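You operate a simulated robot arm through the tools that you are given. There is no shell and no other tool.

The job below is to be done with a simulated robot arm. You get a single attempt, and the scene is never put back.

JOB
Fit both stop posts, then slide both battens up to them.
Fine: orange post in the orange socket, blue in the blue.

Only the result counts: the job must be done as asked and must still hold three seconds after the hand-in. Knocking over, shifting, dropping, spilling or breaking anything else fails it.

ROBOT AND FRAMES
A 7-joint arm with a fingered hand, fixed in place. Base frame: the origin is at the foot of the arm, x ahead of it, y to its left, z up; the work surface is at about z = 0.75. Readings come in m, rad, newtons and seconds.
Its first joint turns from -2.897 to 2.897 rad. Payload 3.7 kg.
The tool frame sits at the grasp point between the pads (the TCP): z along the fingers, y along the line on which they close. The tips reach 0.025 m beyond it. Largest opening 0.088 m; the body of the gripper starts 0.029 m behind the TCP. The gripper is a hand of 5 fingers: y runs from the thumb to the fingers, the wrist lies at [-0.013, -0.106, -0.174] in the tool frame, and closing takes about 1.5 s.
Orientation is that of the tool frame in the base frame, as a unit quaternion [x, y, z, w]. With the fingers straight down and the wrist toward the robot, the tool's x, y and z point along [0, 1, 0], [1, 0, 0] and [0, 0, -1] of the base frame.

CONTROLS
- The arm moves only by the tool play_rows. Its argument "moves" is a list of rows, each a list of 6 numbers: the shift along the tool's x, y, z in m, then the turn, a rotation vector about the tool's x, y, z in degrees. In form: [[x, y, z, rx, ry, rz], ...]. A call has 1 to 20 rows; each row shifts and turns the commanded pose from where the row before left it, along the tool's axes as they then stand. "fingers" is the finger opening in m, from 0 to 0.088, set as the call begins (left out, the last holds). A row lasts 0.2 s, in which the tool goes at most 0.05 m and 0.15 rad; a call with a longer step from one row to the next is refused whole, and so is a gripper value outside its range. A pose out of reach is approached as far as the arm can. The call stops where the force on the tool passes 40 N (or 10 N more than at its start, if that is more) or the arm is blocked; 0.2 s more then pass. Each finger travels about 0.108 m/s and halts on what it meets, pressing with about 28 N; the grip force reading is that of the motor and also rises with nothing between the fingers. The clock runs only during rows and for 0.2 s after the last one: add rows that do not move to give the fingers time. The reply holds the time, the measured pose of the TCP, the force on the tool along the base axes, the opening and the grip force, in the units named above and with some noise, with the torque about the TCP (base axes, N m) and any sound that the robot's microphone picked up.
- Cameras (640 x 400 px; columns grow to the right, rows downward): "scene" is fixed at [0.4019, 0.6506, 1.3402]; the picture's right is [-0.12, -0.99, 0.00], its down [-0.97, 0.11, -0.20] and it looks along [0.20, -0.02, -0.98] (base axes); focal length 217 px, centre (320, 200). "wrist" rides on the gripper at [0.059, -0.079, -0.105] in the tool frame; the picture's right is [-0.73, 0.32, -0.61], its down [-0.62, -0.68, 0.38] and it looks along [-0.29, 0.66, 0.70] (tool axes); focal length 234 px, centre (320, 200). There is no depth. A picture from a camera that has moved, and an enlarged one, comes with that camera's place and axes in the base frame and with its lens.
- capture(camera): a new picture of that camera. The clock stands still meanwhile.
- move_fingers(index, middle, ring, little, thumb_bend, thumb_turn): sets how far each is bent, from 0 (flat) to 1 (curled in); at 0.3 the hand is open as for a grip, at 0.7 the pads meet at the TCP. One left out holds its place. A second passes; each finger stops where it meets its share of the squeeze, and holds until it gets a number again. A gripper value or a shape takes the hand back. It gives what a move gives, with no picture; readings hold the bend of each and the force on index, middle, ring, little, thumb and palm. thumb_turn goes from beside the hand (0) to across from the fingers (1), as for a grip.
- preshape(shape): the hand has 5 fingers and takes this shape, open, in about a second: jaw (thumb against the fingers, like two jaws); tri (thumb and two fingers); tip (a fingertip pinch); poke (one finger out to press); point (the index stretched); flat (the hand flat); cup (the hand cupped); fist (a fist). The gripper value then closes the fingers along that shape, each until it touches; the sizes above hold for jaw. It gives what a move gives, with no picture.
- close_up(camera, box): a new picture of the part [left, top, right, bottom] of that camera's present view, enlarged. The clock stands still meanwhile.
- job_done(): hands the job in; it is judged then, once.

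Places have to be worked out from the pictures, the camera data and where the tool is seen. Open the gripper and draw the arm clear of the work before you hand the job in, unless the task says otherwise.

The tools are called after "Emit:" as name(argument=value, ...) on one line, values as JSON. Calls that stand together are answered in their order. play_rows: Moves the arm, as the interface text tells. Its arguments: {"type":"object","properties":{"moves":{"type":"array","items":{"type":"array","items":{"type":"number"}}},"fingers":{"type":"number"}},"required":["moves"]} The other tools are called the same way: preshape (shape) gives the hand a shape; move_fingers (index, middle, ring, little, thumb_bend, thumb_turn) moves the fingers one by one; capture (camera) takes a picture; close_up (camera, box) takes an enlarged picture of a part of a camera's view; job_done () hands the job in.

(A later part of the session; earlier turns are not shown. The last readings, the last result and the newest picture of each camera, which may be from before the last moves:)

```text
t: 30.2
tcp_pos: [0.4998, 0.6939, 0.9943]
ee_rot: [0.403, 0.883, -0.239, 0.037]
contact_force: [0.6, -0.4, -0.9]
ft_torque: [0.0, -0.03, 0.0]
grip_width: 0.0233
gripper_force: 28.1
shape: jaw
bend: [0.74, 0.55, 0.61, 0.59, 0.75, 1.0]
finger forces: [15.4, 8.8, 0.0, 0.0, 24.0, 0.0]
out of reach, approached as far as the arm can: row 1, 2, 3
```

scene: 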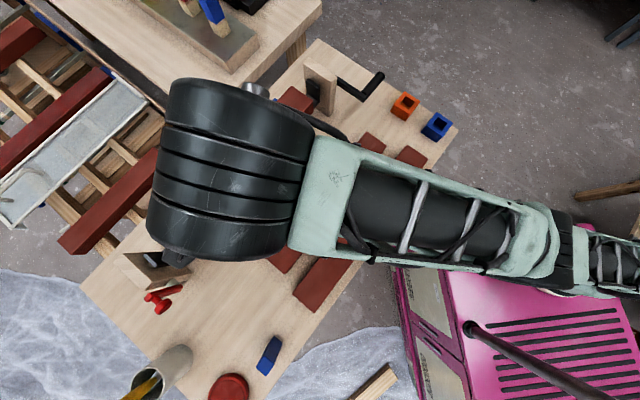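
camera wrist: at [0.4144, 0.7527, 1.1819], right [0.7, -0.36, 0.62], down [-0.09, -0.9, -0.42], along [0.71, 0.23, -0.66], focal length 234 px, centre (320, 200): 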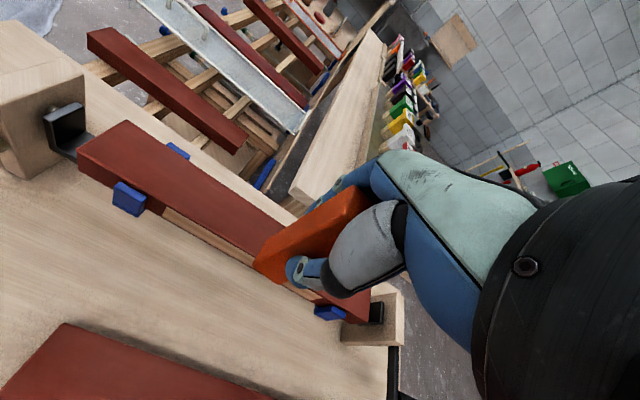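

Still no give. I'll look at the arm again to check whether the elbow has any bend at all.

Emit:
close_up(camera="scene", box=[100, 0, 640, 400])

Emit:
capture(camera="wrist")

```text
1.00 times, centred on (370, 200) of scene (not enlarged: the box is as wide or as high as the picture)
camera zoom: at [0.4019, 0.6506, 1.3402], right [-0.12, -0.99, 0.0], down [-0.97, 0.11, -0.2], along [0.2, -0.02, -0.98], focal length 217 px, centre (270, 200)
```

zoom: 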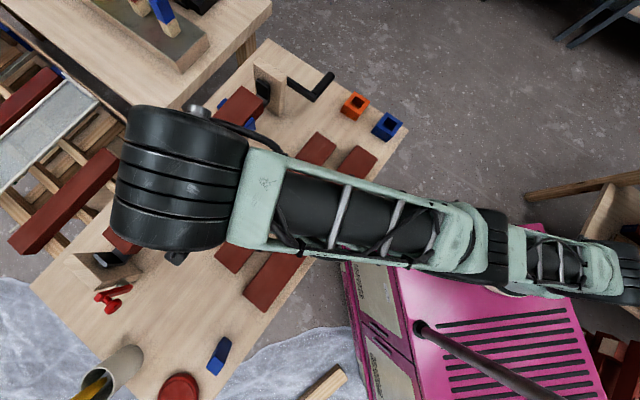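

```text
taken
camera wrist: at [0.4158, 0.7385, 1.1029], right [0.8, -0.05, 0.6], down [-0.13, -0.99, 0.09], along [0.59, -0.15, -0.8], focal length 234 px, centre (320, 200)
```

wrist: 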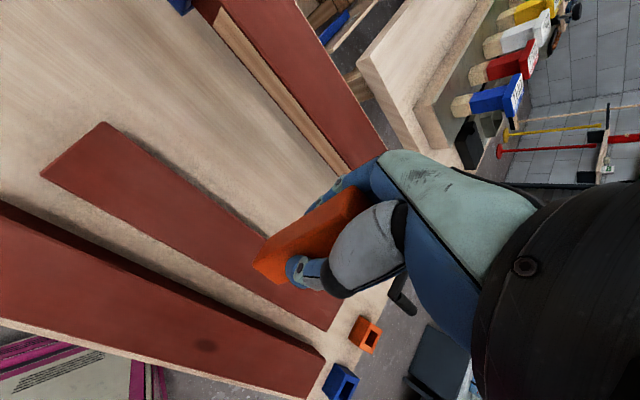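

The arm still looks straight. I'll probe with a very small outward step, then a very small inward one, to learn how the solver behaves right at the limit.

Emit:
play_rows(moves=[[0.0014, 0.0023, -0.0042, 0, 0, 0], [0, 0, 0, 0, 0, 0]])

Emit:
play_rows(moves=[[-0.0005, -0.001, 0.0017, 0, 0, 0], [-0.0005, -0.001, 0.0017, 0, 0, 0], [-0.0005, -0.001, 0.0017, 0, 0, 0], [0, 0, 0, 0, 0, 0]])

```text
t: 30.8
tcp_pos: [0.5, 0.6954, 0.9956]
ee_rot: [0.404, 0.882, -0.239, 0.037]
contact_force: [0.1, -0.7, -0.8]
ft_torque: [0.02, -0.02, 0.01]
grip_width: 0.0234
gripper_force: 27.7
shape: jaw
bend: [0.74, 0.55, 0.61, 0.59, 0.75, 1.0]
finger forces: [15.4, 8.9, 0.1, 0.0, 23.9, 0.0]
out of reach, approached as far as the arm can: row 1
```

```text
t: 31.8
tcp_pos: [0.4989, 0.6942, 0.9951]
ee_rot: [0.403, 0.883, -0.238, 0.037]
contact_force: [-0.7, -0.3, 0.2]
ft_torque: [0.03, -0.03, 0.0]
grip_width: 0.0232
gripper_force: 27.7
shape: jaw
bend: [0.74, 0.55, 0.61, 0.59, 0.75, 1.0]
finger forces: [15.4, 8.9, 0.0, 0.0, 24.0, 0.0]
out of reach, approached as far as the arm can: row 2
```

From that data I can tell the arm pivots exactly at the hand's wrist point, so my earlier pulls kept pressing the elbow against its stop. I'll first rotate the hand back outward about the wrist, then make one long inward swing about the wrist with no pull, which should carry the elbow off its stop.

Emit:
play_rows(moves=[[0.0112, 0.0171, -0.013, -5.84, 3.84, 0], [0.0112, 0.0171, -0.013, -5.84, 3.84, 0], [0.0112, 0.0171, -0.013, -5.84, 3.84, 0], [0.0112, 0.0171, -0.013, -5.84, 3.84, 0], [0.0112, 0.0171, -0.013, -5.84, 3.84, 0], [0.0112, 0.0171, -0.013, -5.84, 3.84, 0], [0, 0, 0, 0, 0, 0]])

```text
t: 33.4
tcp_pos: [0.536, 0.8214, 1.0478]
ee_rot: [0.412, 0.903, 0.119, -0.019]
contact_force: [-0.7, -0.1, -0.9]
ft_torque: [0.0, -0.02, -0.02]
grip_width: 0.0232
gripper_force: 28.0
shape: jaw
bend: [0.74, 0.55, 0.61, 0.59, 0.76, 1.0]
finger forces: [15.2, 8.7, 0.0, 0.1, 24.0, 0.0]
```

No out-of-reach flags this time. I'll test an inward pull from here.

Emit:
play_rows(moves=[[-0.0053, -0.0082, 0.0024, 0, 0, 0], [-0.0053, -0.0082, 0.0024, 0, 0, 0], [-0.0053, -0.0082, 0.0024, 0, 0, 0], [0, 0, 0, 0, 0, 0]])

```text
t: 34.4
tcp_pos: [0.535, 0.8211, 1.0483]
ee_rot: [0.412, 0.903, 0.119, -0.018]
contact_force: [-0.1, 0.2, -0.4]
ft_torque: [0.01, -0.03, 0.02]
grip_width: 0.0234
gripper_force: 28.2
shape: jaw
bend: [0.74, 0.55, 0.61, 0.59, 0.76, 1.0]
finger forces: [15.3, 8.6, 0.0, 0.1, 24.1, 0.0]
out of reach, approached as far as the arm can: row 1, 2, 3
```

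Still held. Now the long inward swing about the wrist (70°), without any pull.

Emit:
play_rows(moves=[[-0.012, -0.0183, 0.0104, 5.84, -3.84, 0], [-0.012, -0.0183, 0.0104, 5.84, -3.84, 0], [-0.012, -0.0183, 0.0104, 5.84, -3.84, 0], [-0.012, -0.0183, 0.0104, 5.84, -3.84, 0], [-0.012, -0.0183, 0.0104, 5.84, -3.84, 0], [-0.012, -0.0183, 0.0104, 5.84, -3.84, 0], [-0.012, -0.0183, 0.0104, 5.84, -3.84, 0], [-0.012, -0.0183, 0.0104, 5.84, -3.84, 0], [0, 0, 0, 0, 0, 0]])

```text
t: 36.4
tcp_pos: [0.4944, 0.6732, 0.9947]
ee_rot: [0.395, 0.868, -0.297, 0.046]
contact_force: [-0.7, 0.1, -0.9]
ft_torque: [0.02, -0.01, 0.01]
grip_width: 0.0236
gripper_force: 27.6
shape: jaw
bend: [0.74, 0.55, 0.61, 0.59, 0.76, 1.0]
finger forces: [15.4, 8.8, 0.0, 0.0, 24.0, 0.0]
out of reach, approached as far as the arm can: row 8
```

The hand reached about 35° and row 8 was flagged – probably the wrist joint's own limit. Turning further now has to use the elbow, so I'll continue a few small inward turns.

Emit:
play_rows(moves=[[-0.006, -0.0092, 0.0055, 2.92, -1.92, 0], [-0.006, -0.0092, 0.0055, 2.92, -1.92, 0], [-0.006, -0.0092, 0.0055, 2.92, -1.92, 0], [0, 0, 0, 0, 0, 0]])

```text
t: 37.4
tcp_pos: [0.4834, 0.6372, 1.0022]
ee_rot: [0.383, 0.84, -0.38, 0.06]
contact_force: [-0.6, -0.1, -0.3]
ft_torque: [-0.02, 0.01, 0.01]
grip_width: 0.0235
gripper_force: 28.0
shape: jaw
bend: [0.74, 0.55, 0.61, 0.59, 0.76, 1.0]
finger forces: [15.5, 8.9, 0.0, 0.1, 24.0, 0.0]
```

Unflagged, and the hand is now at 45°. I'll try the inward pull again.

Emit:
play_rows(moves=[[-0.002, -0.003, 0.0114, 0, 0, 0], [-0.002, -0.003, 0.0114, 0, 0, 0], [-0.002, -0.003, 0.0114, 0, 0, 0], [0, 0, 0, 0, 0, 0]])

```text
t: 38.4
tcp_pos: [0.4749, 0.6062, 0.9861]
ee_rot: [0.383, 0.84, -0.38, 0.06]
contact_force: [-0.2, -1.4, -0.6]
ft_torque: [0.03, -0.01, 0.0]
grip_width: 0.0234
gripper_force: 28.3
shape: jaw
bend: [0.74, 0.55, 0.61, 0.59, 0.76, 1.0]
finger forces: [15.4, 8.8, 0.0, 0.0, 24.0, 0.0]
```

The elbow has released and the arm follows again. I'll pull further in by about 0.12 m to bend it properly, then bring the hand back to vertical.

Emit:
play_rows(moves=[[-0.0077, -0.0117, 0.0142, 0, 0, 0], [-0.0077, -0.0117, 0.0142, 0, 0, 0], [-0.0077, -0.0117, 0.0142, 0, 0, 0], [-0.0077, -0.0117, 0.0142, 0, 0, 0], [-0.0077, -0.0117, 0.0142, 0, 0, 0], [-0.0077, -0.0117, 0.0142, 0, 0, 0], [0, 0, 0, 0, 0, 0]])

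```text
t: 40.0
tcp_pos: [0.4427, 0.4927, 0.9878]
ee_rot: [0.382, 0.839, -0.382, 0.059]
contact_force: [0.0, -0.3, -0.8]
ft_torque: [0.01, 0.01, -0.05]
grip_width: 0.0236
gripper_force: 28.1
shape: jaw
bend: [0.74, 0.55, 0.61, 0.59, 0.76, 1.0]
finger forces: [15.5, 8.8, 0.1, 0.0, 24.0, 0.0]
```

The elbow is well bent now. I'll rotate the hand back to vertical about the wrist.

Emit:
play_rows(moves=[[0.0112, 0.0171, -0.013, -5.84, 3.84, 0], [0.0112, 0.0171, -0.013, -5.84, 3.84, 0], [0.0112, 0.0171, -0.013, -5.84, 3.84, 0], [0.0112, 0.0171, -0.013, -5.84, 3.84, 0], [0.0112, 0.0171, -0.013, -5.84, 3.84, 0], [0.0112, 0.0171, -0.013, -5.84, 3.84, 0], [0.0053, 0.0081, -0.0058, -2.75, 1.81, 0], [0, 0, 0, 0, 0, 0]])

Emit:
capture(camera="scene")

Emit:
capture(camera="wrist")

```text
t: 41.8
tcp_pos: [0.4836, 0.6391, 1.004]
ee_rot: [0.414, 0.91, -0.001, 0.0]
contact_force: [-0.2, 0.0, -0.6]
ft_torque: [0.03, 0.02, 0.01]
grip_width: 0.0236
gripper_force: 28.4
shape: jaw
bend: [0.74, 0.55, 0.61, 0.59, 0.76, 1.0]
finger forces: [15.3, 8.8, 0.1, 0.0, 24.0, 0.0]
```

```text
taken
```

scene: 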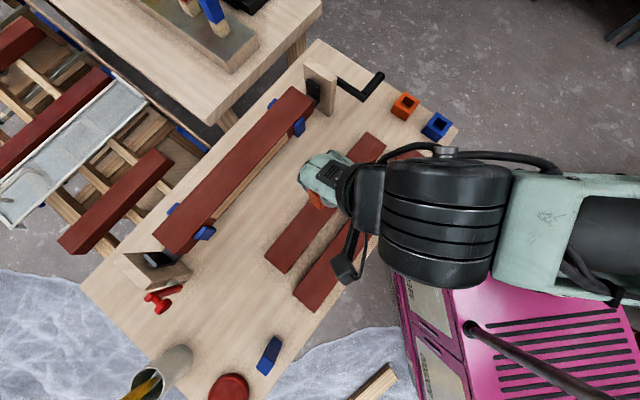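

```text
taken
camera wrist: at [0.3865, 0.6326, 1.1083], right [0.72, -0.33, 0.61], down [-0.11, -0.92, -0.38], along [0.69, 0.21, -0.7], focal length 234 px, centre (320, 200)
```

wrist: 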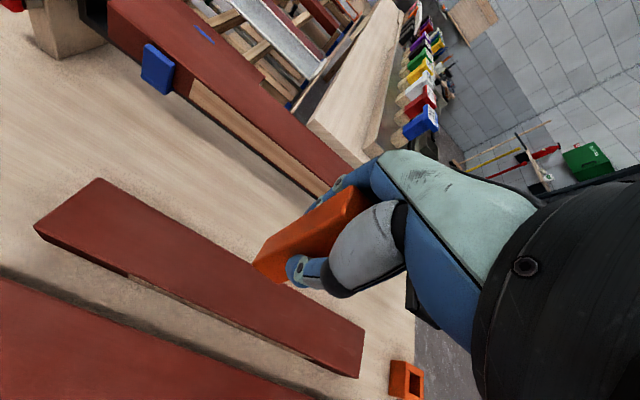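

All intact and the hand is vertical again at (0.484, 0.639, 1.004) with the post held. I'll carry it along the bench to a hover above the orange socket, turning 4° to match the socket's 45°.

Emit:
play_rows(moves=[[-0.0335, 0.0024, 0, 0, 0, 0], [-0.0335, 0.0024, 0, 0, 0, 0], [-0.0335, 0.0024, 0, 0, 0, 0], [-0.0335, 0.0024, 0, 0, 0, 0], [-0.0335, 0.0024, 0, 0, 0, 0], [-0.0335, 0.0024, 0, 0, 0, 0], [-0.0335, 0.0024, 0, 0, 0, 0], [-0.0335, 0.0024, 0, 0, 0, 0], [-0.0335, 0.0024, 0, 0, 0, 0], [-0.0335, 0.0024, 0, 0, 0, 0], [-0.0335, 0.0024, 0, 0, 0, 0], [-0.0335, 0.0024, 0, 0, 0, 0], [0, 0, 0, 0, 0, -4], [0, 0, 0, 0, 0, 0]])

Emit:
capture(camera="scene")

Emit:
capture(camera="wrist")

```text
t: 44.8
tcp_pos: [0.7667, 0.3519, 1.0025]
ee_rot: [0.383, 0.924, -0.002, 0.0]
contact_force: [0.3, -0.1, -0.6]
ft_torque: [-0.01, 0.01, -0.01]
grip_width: 0.0232
gripper_force: 28.1
shape: jaw
bend: [0.74, 0.55, 0.61, 0.59, 0.76, 1.0]
finger forces: [15.1, 8.7, 0.1, 0.0, 23.8, 0.1]
```

```text
taken
```

scene: 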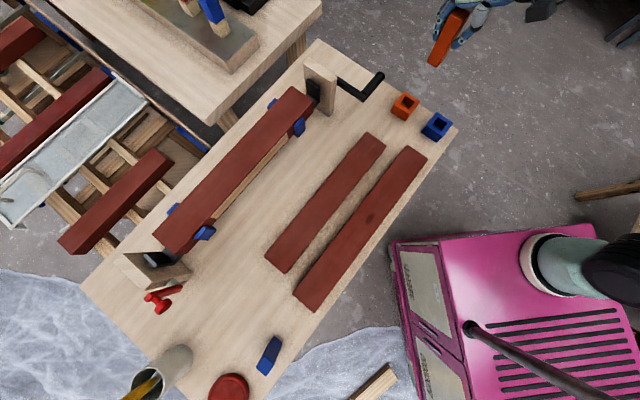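

```text
taken
camera wrist: at [0.6713, 0.3384, 1.1072], right [0.74, -0.28, 0.61], down [-0.04, -0.92, -0.38], along [0.67, 0.26, -0.7], focal length 234 px, centre (320, 200)
```

wrist: 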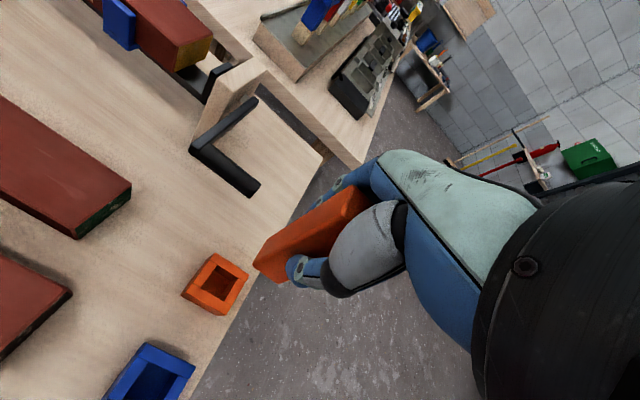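

The hand hovers over the orange socket. I'll enlarge both views of the held post to check its position and verticality relative to the socket.

Emit:
close_up(camera="scene", box=[420, 0, 480, 75])

Emit:
close_up(camera="wrist", box=[160, 160, 400, 320])

```text
5.33 times, centred on (450, 38) of scene
camera zoom: at [0.4019, 0.6506, 1.3402], right [-0.12, -0.99, 0.0], down [-0.97, 0.11, -0.2], along [0.2, -0.02, -0.98], focal length 1156 px, centre (-373, 1067)
```

zoom: 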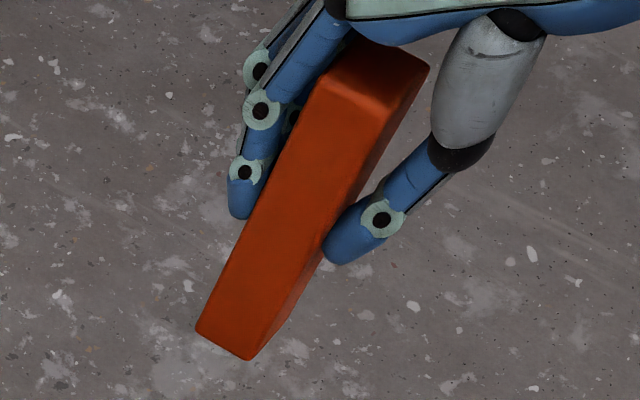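

```text
2.50 times, centred on (280, 240) of wrist
camera zoom: at [0.6713, 0.3384, 1.1072], right [0.74, -0.28, 0.61], down [-0.04, -0.92, -0.38], along [0.67, 0.26, -0.7], focal length 585 px, centre (420, 100)
```

zoom: 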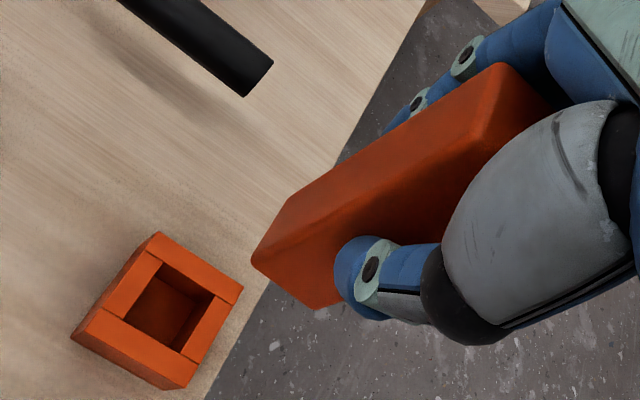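

Compared with the vertical vanishing direction, the post leans about 3–5°, matching the 3° tilt I had when gripping it. I'll restore that tilt and descend to z 0.90 for precise measurement.

Emit:
play_rows(moves=[[0, 0, 0, -3, 0, 0], [0, -0.0012, 0.023, 0, 0, 0], [0, -0.0012, 0.023, 0, 0, 0], [0, -0.0012, 0.023, 0, 0, 0], [0, -0.0012, 0.023, 0, 0, 0], [0, 0, 0, 0, 0, 0]])

Emit:
close_up(camera="scene", box=[390, 30, 460, 120])

Emit:
close_up(camera="wrist", box=[200, 180, 380, 300])

```text
t: 46.2
tcp_pos: [0.7697, 0.3531, 0.9113]
ee_rot: [0.383, 0.924, 0.022, 0.01]
contact_force: [-0.3, -0.6, -1.0]
ft_torque: [-0.02, -0.03, 0.05]
grip_width: 0.0232
gripper_force: 27.9
shape: jaw
bend: [0.74, 0.55, 0.61, 0.59, 0.76, 1.0]
finger forces: [15.1, 8.7, 0.0, 0.0, 23.7, 0.1]
```

```text
4.44 times, centred on (425, 75) of scene
camera zoom: at [0.4019, 0.6506, 1.3402], right [-0.12, -0.99, 0.0], down [-0.97, 0.11, -0.2], along [0.2, -0.02, -0.98], focal length 964 px, centre (-147, 756)
```

zoom: 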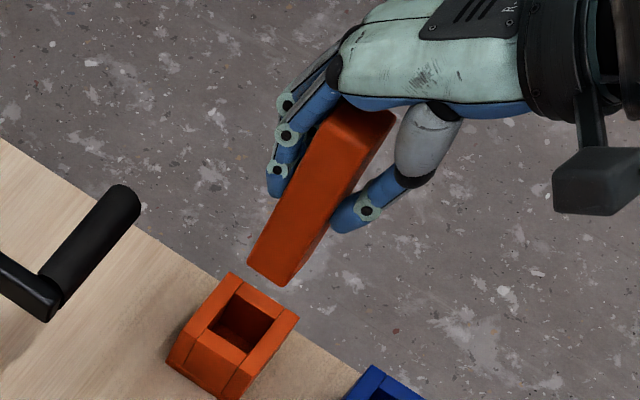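

```text
3.33 times, centred on (290, 240) of wrist
camera zoom: at [0.6693, 0.3352, 1.0117], right [0.72, -0.31, 0.62], down [-0.03, -0.91, -0.42], along [0.69, 0.28, -0.66], focal length 781 px, centre (420, 67)
```

zoom: 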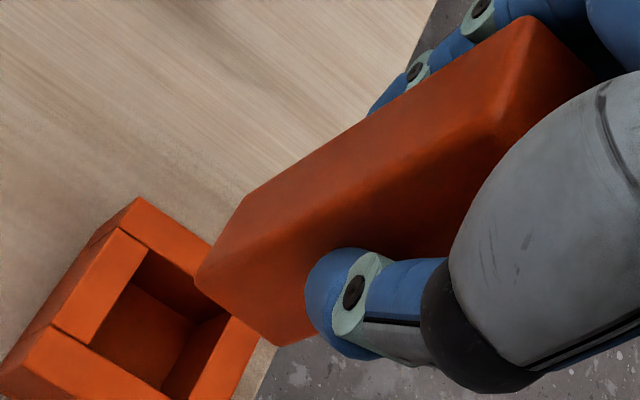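

I'll zoom further on the held post and socket together for accurate measurement.

Emit:
close_up(camera="scene", box=[400, 50, 440, 90])

Emit:
close_up(camera="scene", box=[400, 70, 440, 110])

```text
10.00 times, centred on (420, 70) of scene
camera zoom: at [0.4019, 0.6506, 1.3402], right [-0.12, -0.99, 0.0], down [-0.97, 0.11, -0.2], along [0.2, -0.02, -0.98], focal length 2168 px, centre (-680, 1500)
```

zoom: 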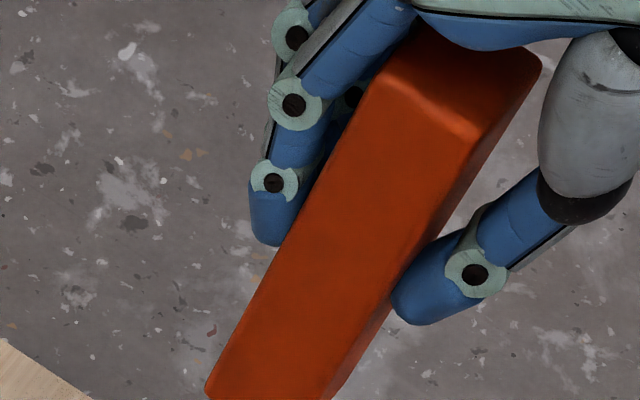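

```text
10.00 times, centred on (420, 90) of scene
camera zoom: at [0.4019, 0.6506, 1.3402], right [-0.12, -0.99, 0.0], down [-0.97, 0.11, -0.2], along [0.2, -0.02, -0.98], focal length 2168 px, centre (-680, 1300)
```

zoom: 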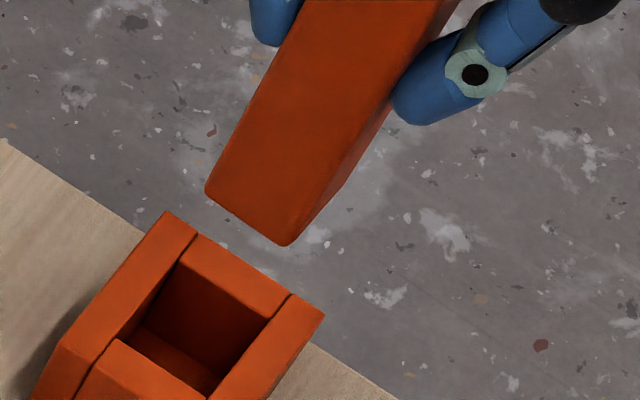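

The post is square to the socket (edge at 224.9°) and its base is around z 0.843, within a couple of millimetres laterally. I'll lower it to just above the rim, where image comparison is free of parallax.

Emit:
play_rows(moves=[[0, -0.0009, 0.016, 0, 0, 0], [0, -0.0009, 0.016, 0, 0, 0], [0, -0.0008, 0.014, 0, 0, 0], [0, 0, 0, 0, 0, 0]])

Emit:
close_up(camera="scene", box=[388, 70, 428, 110])

Emit:
close_up(camera="wrist", box=[200, 180, 380, 300])

```text
t: 47.2
tcp_pos: [0.7696, 0.3527, 0.8643]
ee_rot: [0.383, 0.924, 0.022, 0.011]
contact_force: [-0.4, -0.9, -0.9]
ft_torque: [0.03, 0.01, -0.01]
grip_width: 0.0233
gripper_force: 27.9
shape: jaw
bend: [0.74, 0.55, 0.61, 0.59, 0.76, 1.0]
finger forces: [15.1, 8.7, 0.1, 0.0, 23.8, 0.0]
```

```text
10.00 times, centred on (408, 90) of scene
camera zoom: at [0.4019, 0.6506, 1.3402], right [-0.12, -0.99, 0.0], down [-0.97, 0.11, -0.2], along [0.2, -0.02, -0.98], focal length 2168 px, centre (-560, 1300)
```

zoom: 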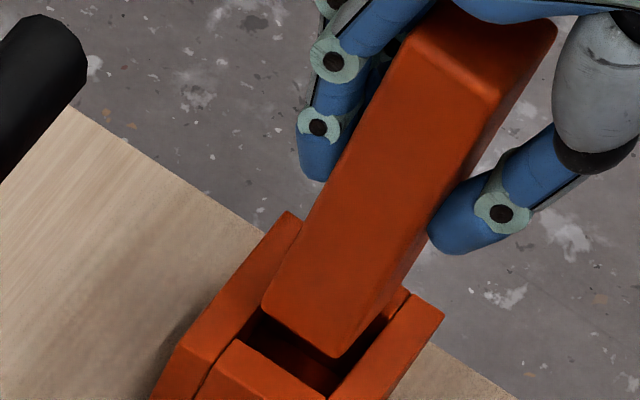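

```text
3.33 times, centred on (290, 240) of wrist
camera zoom: at [0.6695, 0.3345, 0.9651], right [0.72, -0.31, 0.62], down [-0.03, -0.91, -0.42], along [0.69, 0.28, -0.66], focal length 781 px, centre (420, 67)
```

zoom: 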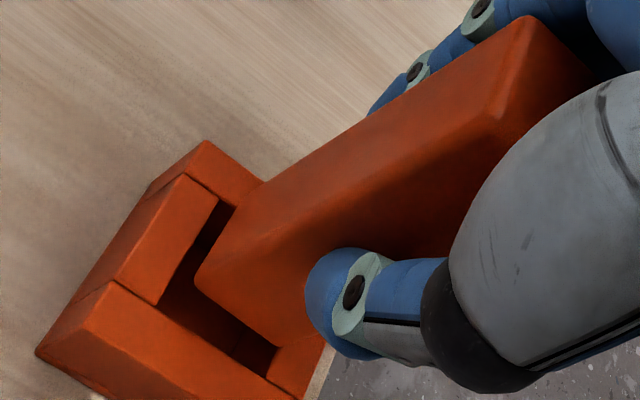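

At rim level the post is centred along the bench axis but sits about 2.5 mm too far toward the clamp side. I'll shift 2.5 mm along tool -y, lower slightly and look again.

Emit:
play_rows(moves=[[0, -0.0025, 0, 0, 0, 0], [0, -0.0004, 0.008, 0, 0, 0], [0, 0, 0, 0, 0, 0]])

Emit:
close_up(camera="scene", box=[388, 80, 428, 120])

Emit:
close_up(camera="wrist", box=[200, 200, 320, 310])

```text
t: 48.0
tcp_pos: [0.7691, 0.3523, 0.8566]
ee_rot: [0.382, 0.924, 0.022, 0.01]
contact_force: [-0.3, 0.1, 0.0]
ft_torque: [-0.01, 0.0, 0.0]
grip_width: 0.0234
gripper_force: 27.9
shape: jaw
bend: [0.74, 0.55, 0.61, 0.59, 0.76, 1.0]
finger forces: [15.2, 8.7, 0.1, 0.0, 23.8, 0.1]
```

```text
10.00 times, centred on (408, 100) of scene
camera zoom: at [0.4019, 0.6506, 1.3402], right [-0.12, -0.99, 0.0], down [-0.97, 0.11, -0.2], along [0.2, -0.02, -0.98], focal length 2168 px, centre (-560, 1200)
```

zoom: 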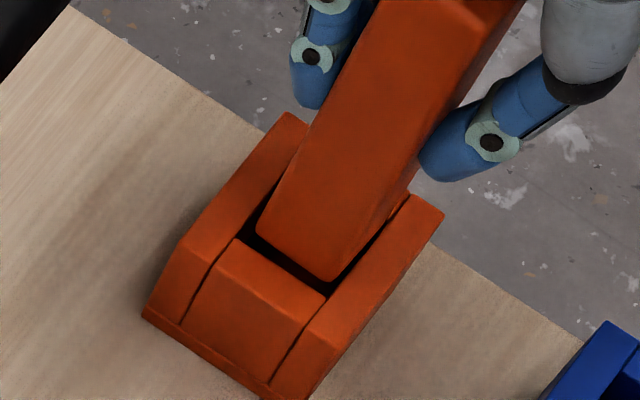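

```text
3.64 times, centred on (260, 255) of wrist
camera zoom: at [0.6676, 0.3334, 0.9567], right [0.72, -0.31, 0.62], down [-0.03, -0.91, -0.42], along [0.69, 0.28, -0.66], focal length 852 px, centre (538, 0)
```

zoom: 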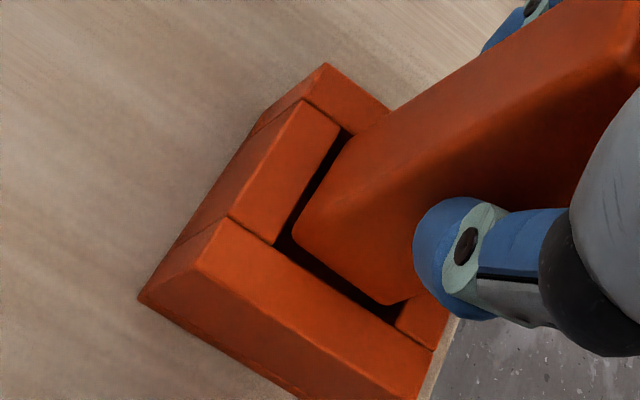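

The base of the post is right at the rim and appears inside the hole in both views. I'll zoom in tightly to judge the gaps.

Emit:
close_up(camera="scene", box=[395, 92, 420, 112])

Emit:
close_up(camera="wrist", box=[230, 225, 290, 290])

```text
16.00 times, centred on (408, 102) of scene
camera zoom: at [0.4019, 0.6506, 1.3402], right [-0.12, -0.99, 0.0], down [-0.97, 0.11, -0.2], along [0.2, -0.02, -0.98], focal length 3469 px, centre (-1080, 1768)
```

zoom: 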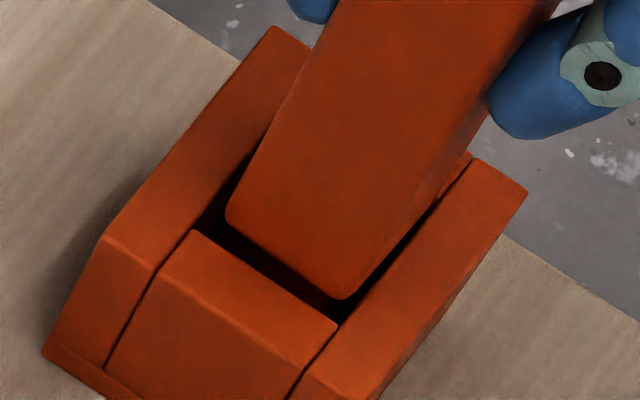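

```text
6.15 times, centred on (260, 258) of wrist
camera zoom: at [0.6676, 0.3334, 0.9567], right [0.72, -0.31, 0.62], down [-0.03, -0.91, -0.42], along [0.69, 0.28, -0.66], focal length 1441 px, centre (689, -154)
```

zoom: 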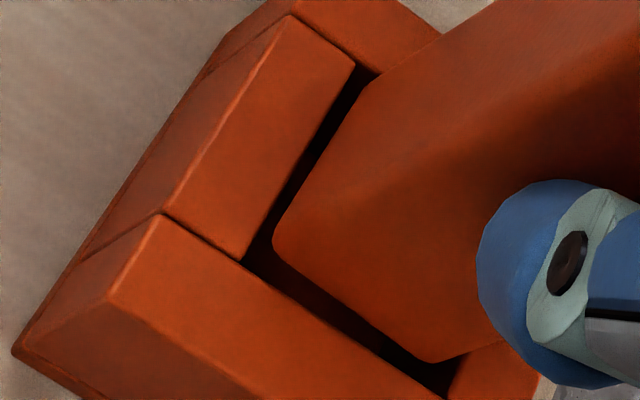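

Gaps all round: about 3.5 mm on the clamp side, 1.6 mm on the robot side, about 3 mm at the near side. I'll shift back 1 mm and lower 14 mm, watching the force.

Emit:
play_rows(moves=[[0, 0.001, 0, 0, 0, 0], [0, -0.0002, 0.004, 0, 0, 0], [0, -0.0003, 0.005, 0, 0, 0], [0, -0.0003, 0.005, 0, 0, 0], [0, 0, 0, 0, 0, 0]])

Emit:
close_up(camera="scene", box=[395, 92, 420, 112])

Emit:
close_up(camera="wrist", box=[230, 225, 290, 290])

```text
t: 49.2
tcp_pos: [0.7714, 0.351, 0.8477]
ee_rot: [0.385, 0.922, 0.026, 0.014]
contact_force: [0.2, -9.0, 16.8]
ft_torque: [-0.18, 0.1, -0.11]
grip_width: 0.0257
gripper_force: 27.8
shape: jaw
bend: [0.74, 0.54, 0.72, 0.59, 0.76, 1.0]
finger forces: [14.7, 8.9, 0.4, 0.0, 30.6, 0.0]
stopped in row 5: the force on the tool passed its limit at 41 N (the readings are from after the stop); the commanded pose is now the measured one
```

```text
16.00 times, centred on (408, 102) of scene
camera zoom: at [0.4019, 0.6506, 1.3402], right [-0.12, -0.99, 0.0], down [-0.97, 0.11, -0.2], along [0.2, -0.02, -0.98], focal length 3469 px, centre (-1080, 1768)
```

zoom: 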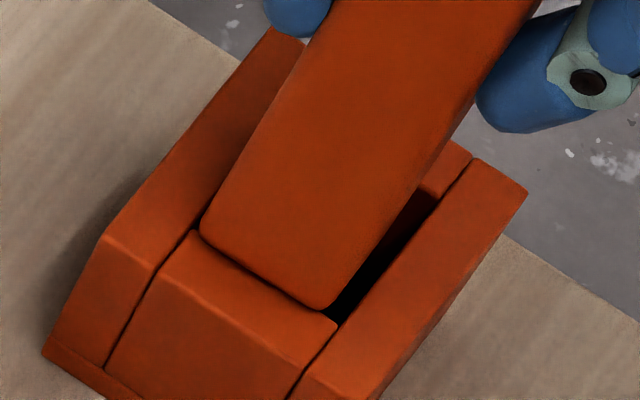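

```text
6.15 times, centred on (260, 258) of wrist
camera zoom: at [0.6701, 0.3326, 0.9467], right [0.71, -0.31, 0.63], down [-0.03, -0.91, -0.42], along [0.7, 0.28, -0.65], focal length 1441 px, centre (689, -154)
```

zoom: 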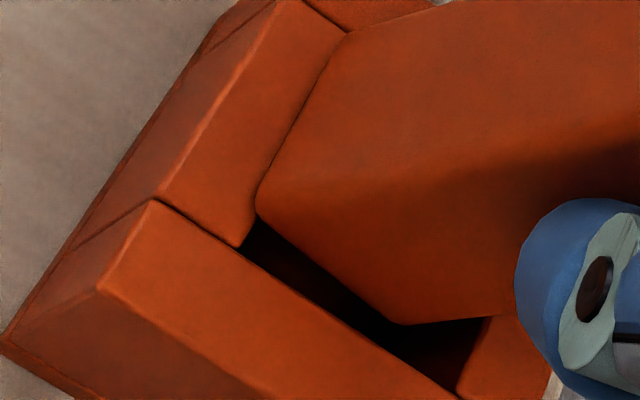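

The post caught on the rim (41 N) and shifted a little in the grip. I'll lift 20 mm and look at how it sits in the hand now.

Emit:
play_rows(moves=[[0, 0.0003, -0.006, 0, 0, 0], [0, 0.0004, -0.007, 0, 0, 0], [0, 0.0004, -0.007, 0, 0, 0], [0, 0, 0, 0, 0, 0]])

Emit:
close_up(camera="scene", box=[388, 60, 438, 110])

Emit:
close_up(camera="wrist", box=[200, 170, 380, 300])

```text
t: 50.2
tcp_pos: [0.7695, 0.3515, 0.8651]
ee_rot: [0.384, 0.923, 0.026, 0.012]
contact_force: [0.2, 0.4, -1.2]
ft_torque: [0.02, 0.02, -0.03]
grip_width: 0.0251
gripper_force: 28.1
shape: jaw
bend: [0.74, 0.54, 0.72, 0.59, 0.76, 1.0]
finger forces: [15.1, 9.2, 0.1, 0.0, 24.4, 0.0]
```

```text
8.00 times, centred on (413, 85) of scene
camera zoom: at [0.4019, 0.6506, 1.3402], right [-0.12, -0.99, 0.0], down [-0.97, 0.11, -0.2], along [0.2, -0.02, -0.98], focal length 1734 px, centre (-424, 1120)
```

zoom: 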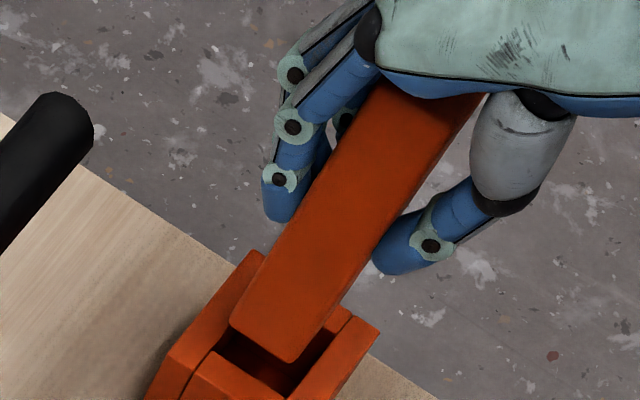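

```text
3.08 times, centred on (290, 235) of wrist
camera zoom: at [0.669, 0.3337, 0.9647], right [0.72, -0.31, 0.63], down [-0.03, -0.91, -0.42], along [0.7, 0.28, -0.66], focal length 720 px, centre (412, 92)
```

zoom: 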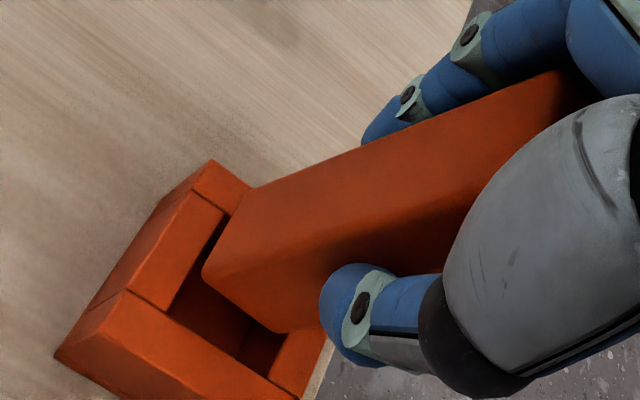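

Triangulating the post's edge shows it rotated about 7.6° around the pinch axis (bottom toward the battens) plus 2.5° sideways – it had struck the far wall, so it was about 2.5 mm too far along the bench axis. I'll counter-rotate the hand to make the post vertical again and shift back.

Emit:
play_rows(moves=[[0, 0, -0.006, 0, 0, 0], [0, 0, 0, 0, -7.6, 0], [0.0065, 0, 0, 2.5, 0, 0], [0, 0, 0, 0, 0, 0]])

Emit:
close_up(camera="scene", box=[388, 60, 438, 110])

Emit:
close_up(camera="wrist", box=[200, 170, 380, 300])

```text
t: 51.2
tcp_pos: [0.7666, 0.3544, 0.8714]
ee_rot: [0.387, 0.92, -0.021, 0.065]
contact_force: [0.3, 0.3, -1.0]
ft_torque: [0.0, 0.01, 0.01]
grip_width: 0.0249
gripper_force: 28.2
shape: jaw
bend: [0.74, 0.54, 0.72, 0.59, 0.76, 1.0]
finger forces: [15.2, 9.1, 0.0, 0.0, 24.4, 0.1]
```

```text
8.00 times, centred on (413, 85) of scene
camera zoom: at [0.4019, 0.6506, 1.3402], right [-0.12, -0.99, 0.0], down [-0.97, 0.11, -0.2], along [0.2, -0.02, -0.98], focal length 1734 px, centre (-424, 1120)
```

zoom: 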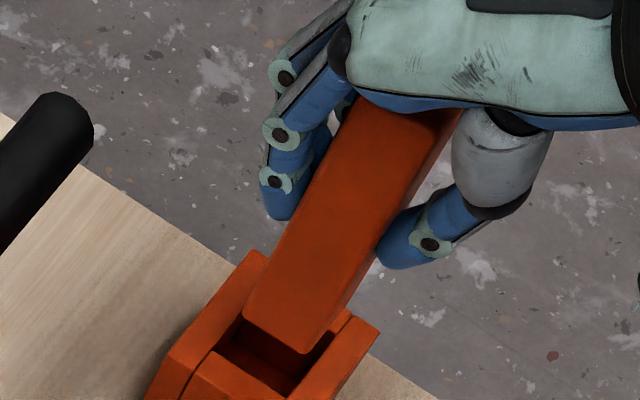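

```text
3.08 times, centred on (290, 235) of wrist
camera zoom: at [0.6587, 0.3515, 0.9653], right [0.67, -0.23, 0.7], down [-0.01, -0.95, -0.3], along [0.74, 0.19, -0.64], focal length 720 px, centre (412, 92)
```

zoom: 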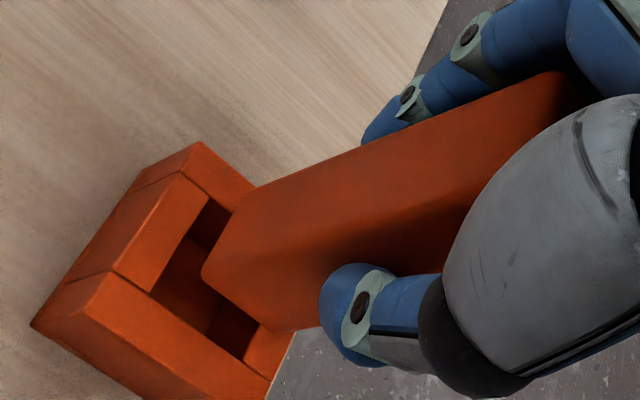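

The post is vertical again in the wrist view, and slightly over-corrected sideways (about 1.8°) and 2° in yaw in the scene view. I'll fix these and lower to just above the rim.

Emit:
play_rows(moves=[[0, 0, 0, -1.8, 0, 0], [0, -0.002, 0, 0, 0, 2], [0, 0, 0.01, 0, 0, 0], [0, 0, 0, 0, 0, 0]])

Emit:
close_up(camera="scene", box=[390, 75, 430, 115])

Emit:
close_up(camera="wrist", box=[200, 190, 300, 290])

```text
t: 52.2
tcp_pos: [0.7657, 0.3554, 0.8608]
ee_rot: [0.401, 0.913, -0.005, 0.072]
contact_force: [-0.4, -0.1, 0.7]
ft_torque: [0.0, 0.0, -0.01]
grip_width: 0.025
gripper_force: 27.9
shape: jaw
bend: [0.74, 0.54, 0.72, 0.59, 0.76, 1.0]
finger forces: [15.2, 9.1, 0.0, 0.1, 24.4, 0.0]
```

```text
10.00 times, centred on (410, 95) of scene
camera zoom: at [0.4019, 0.6506, 1.3402], right [-0.12, -0.99, 0.0], down [-0.97, 0.11, -0.2], along [0.2, -0.02, -0.98], focal length 2168 px, centre (-580, 1250)
```

zoom: 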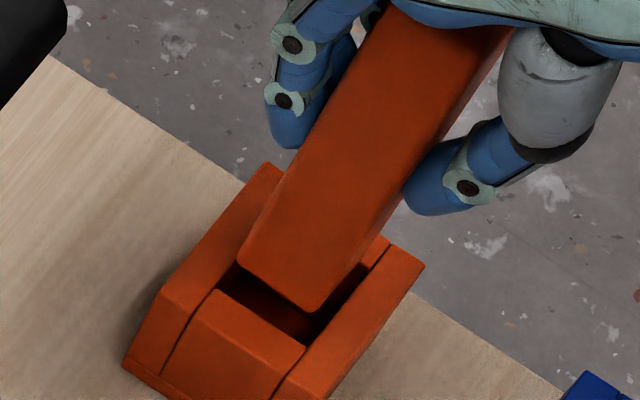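

```text
4.00 times, centred on (250, 240) of wrist
camera zoom: at [0.6562, 0.351, 0.9519], right [0.64, -0.27, 0.71], down [-0.04, -0.94, -0.33], along [0.76, 0.19, -0.62], focal length 937 px, centre (600, 40)
```

zoom: 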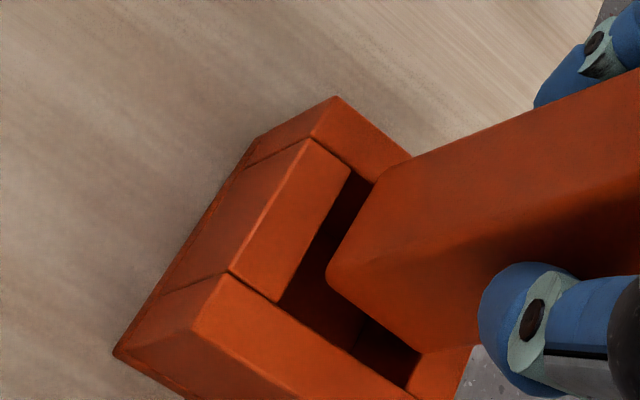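

Working out the slip (the post moved up about 6 mm in the grip), both views agree: near gap about 2 mm (good), but it needs about 2.4 mm toward the robot side. I'll shift that and lower 8 mm, then re-check before insertion.

Emit:
play_rows(moves=[[0, -0.0024, 0, 0, 0, 0], [0.001, 0, 0.008, 0, 0, 0], [0, 0, 0, 0, 0, 0]])

Emit:
close_up(camera="scene", box=[395, 92, 420, 112])

Emit:
close_up(camera="wrist", box=[210, 205, 290, 285])

```text
t: 53.0
tcp_pos: [0.7653, 0.3533, 0.8515]
ee_rot: [0.402, 0.913, -0.006, 0.071]
contact_force: [0.5, 0.3, -0.1]
ft_torque: [0.0, -0.03, -0.01]
grip_width: 0.0249
gripper_force: 28.1
shape: jaw
bend: [0.74, 0.54, 0.72, 0.59, 0.76, 1.0]
finger forces: [15.1, 9.1, 0.0, 0.0, 24.3, 0.1]
```

```text
16.00 times, centred on (408, 102) of scene
camera zoom: at [0.4019, 0.6506, 1.3402], right [-0.12, -0.99, 0.0], down [-0.97, 0.11, -0.2], along [0.2, -0.02, -0.98], focal length 3469 px, centre (-1080, 1768)
```

zoom: 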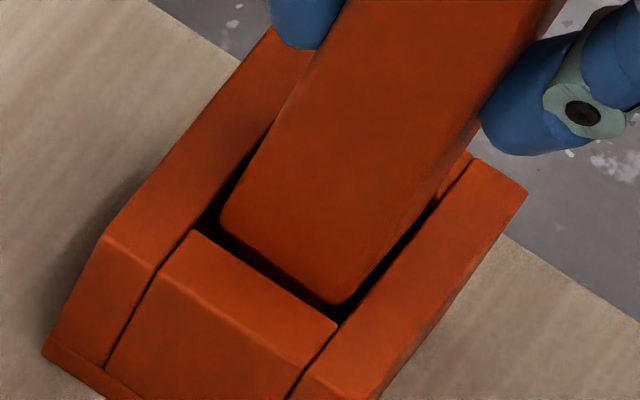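

```text
5.00 times, centred on (250, 245) of wrist
camera zoom: at [0.6548, 0.3494, 0.9431], right [0.65, -0.27, 0.71], down [-0.04, -0.94, -0.33], along [0.76, 0.19, -0.62], focal length 1171 px, centre (670, -25)
```

zoom: 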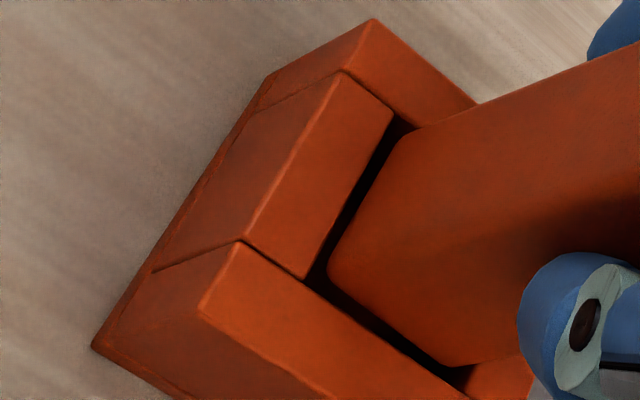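

Gaps are now balanced sideways (2.8/2.2 mm) and about 2 mm near, with roughly 3–4° of yaw error remaining. I'll turn 3° and lower 8 mm to just enter the hole.

Emit:
play_rows(moves=[[0, 0, 0, 0, 0, -3], [0.0002, 0, 0.003, 0, 0, 0], [0.0004, 0, 0.003, 0, 0, 0], [0.0002, 0, 0.002, 0, 0, 0], [0, 0, 0, 0, 0, 0]])

Emit:
close_up(camera="scene", box=[395, 92, 420, 112])

Emit:
close_up(camera="wrist", box=[210, 205, 290, 285])

```text
t: 54.2
tcp_pos: [0.7644, 0.3519, 0.8456]
ee_rot: [0.377, 0.923, -0.006, 0.071]
contact_force: [0.5, 0.8, -1.1]
ft_torque: [-0.03, -0.02, -0.01]
grip_width: 0.0247
gripper_force: 28.4
shape: jaw
bend: [0.74, 0.54, 0.72, 0.59, 0.76, 1.0]
finger forces: [15.2, 9.1, 0.1, 0.0, 24.4, 0.0]
```

```text
16.00 times, centred on (408, 102) of scene
camera zoom: at [0.4019, 0.6506, 1.3402], right [-0.12, -0.99, 0.0], down [-0.97, 0.11, -0.2], along [0.2, -0.02, -0.98], focal length 3469 px, centre (-1080, 1768)
```

zoom: 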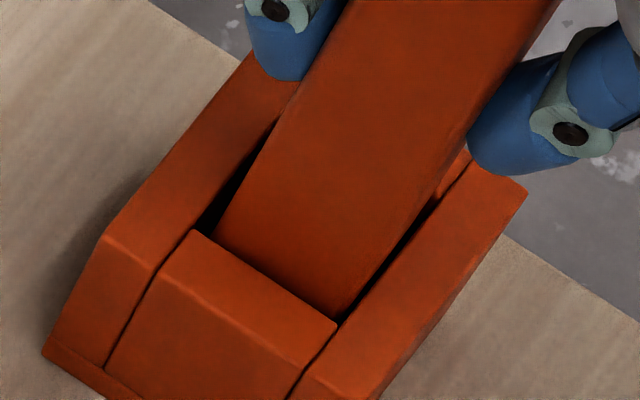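

```text
5.00 times, centred on (250, 245) of wrist
camera zoom: at [0.6558, 0.3441, 0.9369], right [0.66, -0.23, 0.71], down [0.01, -0.95, -0.32], along [0.75, 0.22, -0.62], focal length 1171 px, centre (670, -25)
```

zoom: 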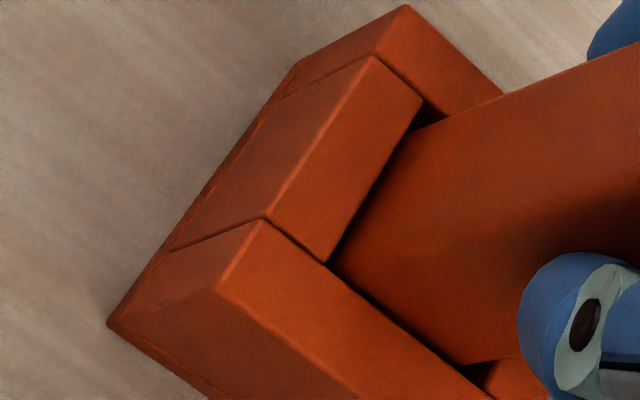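

The bottom edge is now inside the hole with no contact force. I'll continue lowering gently by 20 mm.

Emit:
play_rows(moves=[[0.0005, 0.0004, 0.004, 0, 0, 0], [0.0005, 0, 0.004, 0, 0, 0], [0.0005, 0, 0.004, 0, 0, 0], [0.0005, 0, 0.004, 0, 0, 0], [0.0005, 0, 0.004, 0, 0, 0], [0, 0, 0, 0, 0, 0]])

Emit:
close_up(camera="scene", box=[390, 80, 430, 115])

Emit:
close_up(camera="wrist", box=[210, 190, 310, 290])

```text
t: 55.6
tcp_pos: [0.7645, 0.3522, 0.8237]
ee_rot: [0.377, 0.923, -0.007, 0.072]
contact_force: [0.5, -0.3, -0.9]
ft_torque: [-0.01, -0.01, 0.0]
grip_width: 0.0248
gripper_force: 28.1
shape: jaw
bend: [0.74, 0.54, 0.72, 0.59, 0.76, 1.0]
finger forces: [15.2, 9.1, 0.0, 0.0, 24.3, 0.0]
```

```text
11.43 times, centred on (410, 98) of scene
camera zoom: at [0.4019, 0.6506, 1.3402], right [-0.12, -0.99, 0.0], down [-0.97, 0.11, -0.2], along [0.2, -0.02, -0.98], focal length 2478 px, centre (-709, 1371)
```

zoom: 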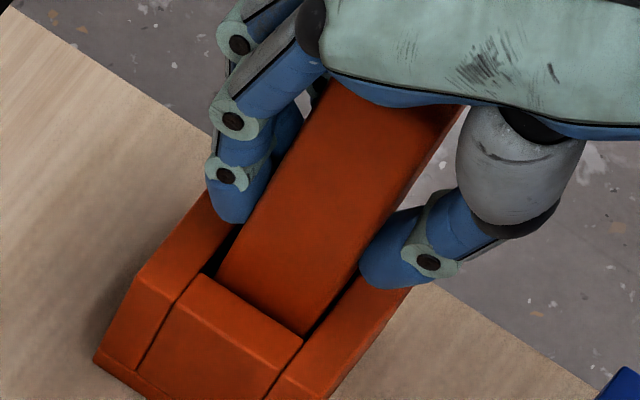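

```text
4.00 times, centred on (260, 240) of wrist
camera zoom: at [0.656, 0.3442, 0.9159], right [0.66, -0.23, 0.71], down [0.01, -0.95, -0.32], along [0.75, 0.22, -0.62], focal length 937 px, centre (560, 40)
```

zoom: 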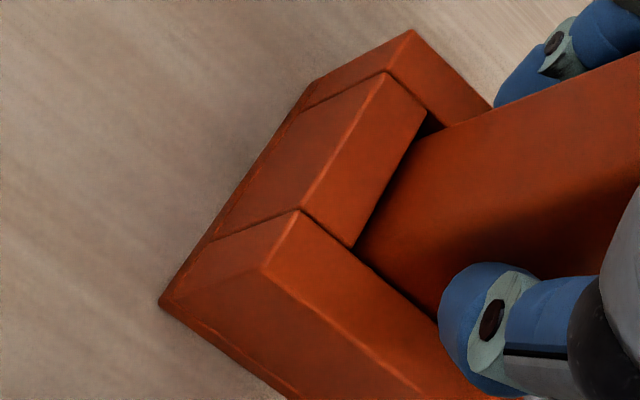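

No contact yet, 24 mm in. I'll lower in 2 mm steps looking for the floor.

Emit:
play_rows(moves=[[0.0003, 0, 0.002, 0, 0, 0], [0.0003, 0, 0.002, 0, 0, 0], [0.0002, 0, 0.002, 0, 0, 0], [0, 0, 0, 0, 0, 0]])

Emit:
close_up(camera="scene", box=[390, 80, 430, 115])

Emit:
close_up(camera="wrist", box=[230, 190, 330, 290])

```text
t: 56.6
tcp_pos: [0.7661, 0.3527, 0.8207]
ee_rot: [0.378, 0.923, -0.004, 0.072]
contact_force: [-3.0, -0.2, 28.1]
ft_torque: [-0.01, -0.06, -0.01]
grip_width: 0.0257
gripper_force: 28.7
shape: jaw
bend: [0.74, 0.54, 0.72, 0.59, 0.76, 1.0]
finger forces: [16.3, 11.3, 0.0, 0.0, 30.7, 0.1]
```

```text
11.43 times, centred on (410, 98) of scene
camera zoom: at [0.4019, 0.6506, 1.3402], right [-0.12, -0.99, 0.0], down [-0.97, 0.11, -0.2], along [0.2, -0.02, -0.98], focal length 2478 px, centre (-709, 1371)
```

zoom: 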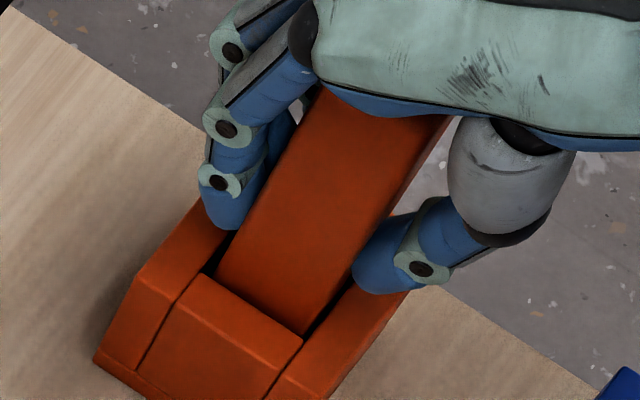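

```text
4.00 times, centred on (280, 240) of wrist
camera zoom: at [0.6563, 0.3441, 0.9117], right [0.66, -0.24, 0.71], down [0.01, -0.95, -0.33], along [0.75, 0.22, -0.62], focal length 937 px, centre (480, 40)
```

zoom: 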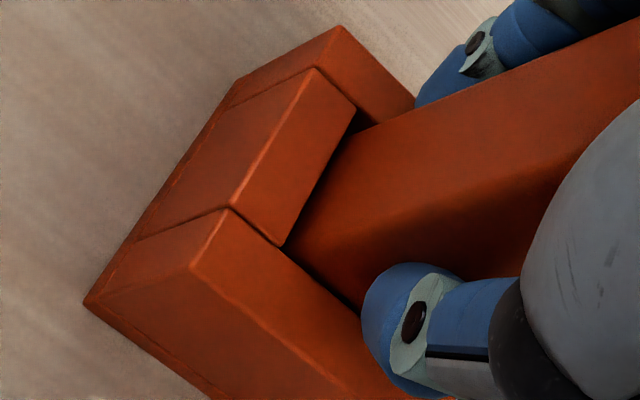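

The post has bottomed out in the socket (28 N upward at TCP z 0.821). I'll ease up 1.5 mm to relieve the force and open the hand.

Emit:
play_rows(moves=[[0, 0, -0.0015, 0, 0, 0], [0, 0, 0, 0, 0, 0]])

Emit:
play_rows(moves=[[0, 0, 0, 0, 0, 0], [0, 0, 0, 0, 0, 0], [0, 0, 0, 0, 0, 0], [0, 0, 0, 0, 0, 0], [0, 0, 0, 0, 0, 0], [0, 0, 0, 0, 0, 0], [0, 0, 0, 0, 0, 0]], fingers=0.088)

Emit:
close_up(camera="scene", box=[380, 70, 440, 130])

Emit:
capture(camera="wrist")

```text
t: 57.2
tcp_pos: [0.7657, 0.3525, 0.82]
ee_rot: [0.377, 0.923, -0.006, 0.072]
contact_force: [0.5, 0.8, 26.6]
ft_torque: [0.01, -0.12, -0.04]
grip_width: 0.0261
gripper_force: 27.8
shape: jaw
bend: [0.74, 0.53, 0.72, 0.59, 0.77, 1.0]
finger forces: [17.7, 11.5, 0.0, 0.0, 29.0, 0.0]
```

```text
t: 58.8
tcp_pos: [0.7655, 0.3528, 0.8174]
ee_rot: [0.378, 0.923, -0.007, 0.071]
contact_force: [-0.1, -0.3, -0.5]
ft_torque: [-0.01, -0.02, 0.02]
grip_width: 0.0874
gripper_force: 0.0
shape: jaw
bend: [0.3, 0.3, 0.3, 0.3, 0.3, 0.98]
finger forces: [0.0, 0.0, 0.0, 0.0, 0.0, 0.0]
```

```text
6.67 times, centred on (410, 100) of scene
camera zoom: at [0.4019, 0.6506, 1.3402], right [-0.12, -0.99, 0.0], down [-0.97, 0.11, -0.2], along [0.2, -0.02, -0.98], focal length 1445 px, centre (-280, 867)
```

zoom: 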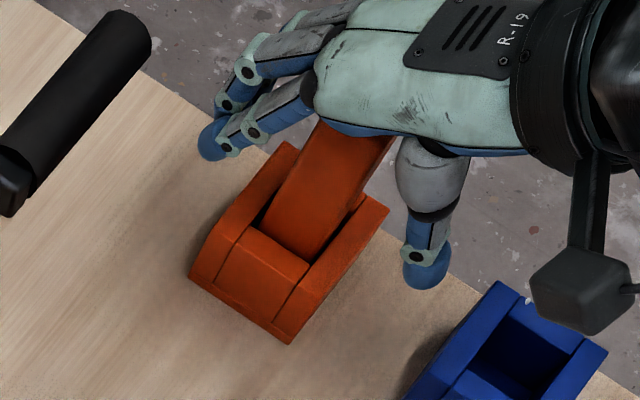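

```text
taken
camera wrist: at [0.6564, 0.3444, 0.9111], right [0.66, -0.23, 0.71], down [0.01, -0.95, -0.32], along [0.75, 0.22, -0.62], focal length 234 px, centre (320, 200)
```

wrist: 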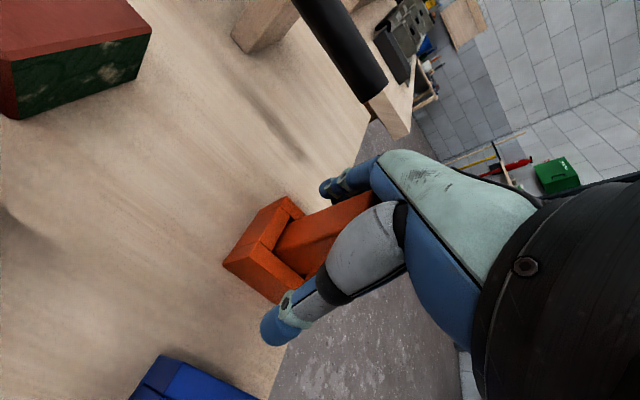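

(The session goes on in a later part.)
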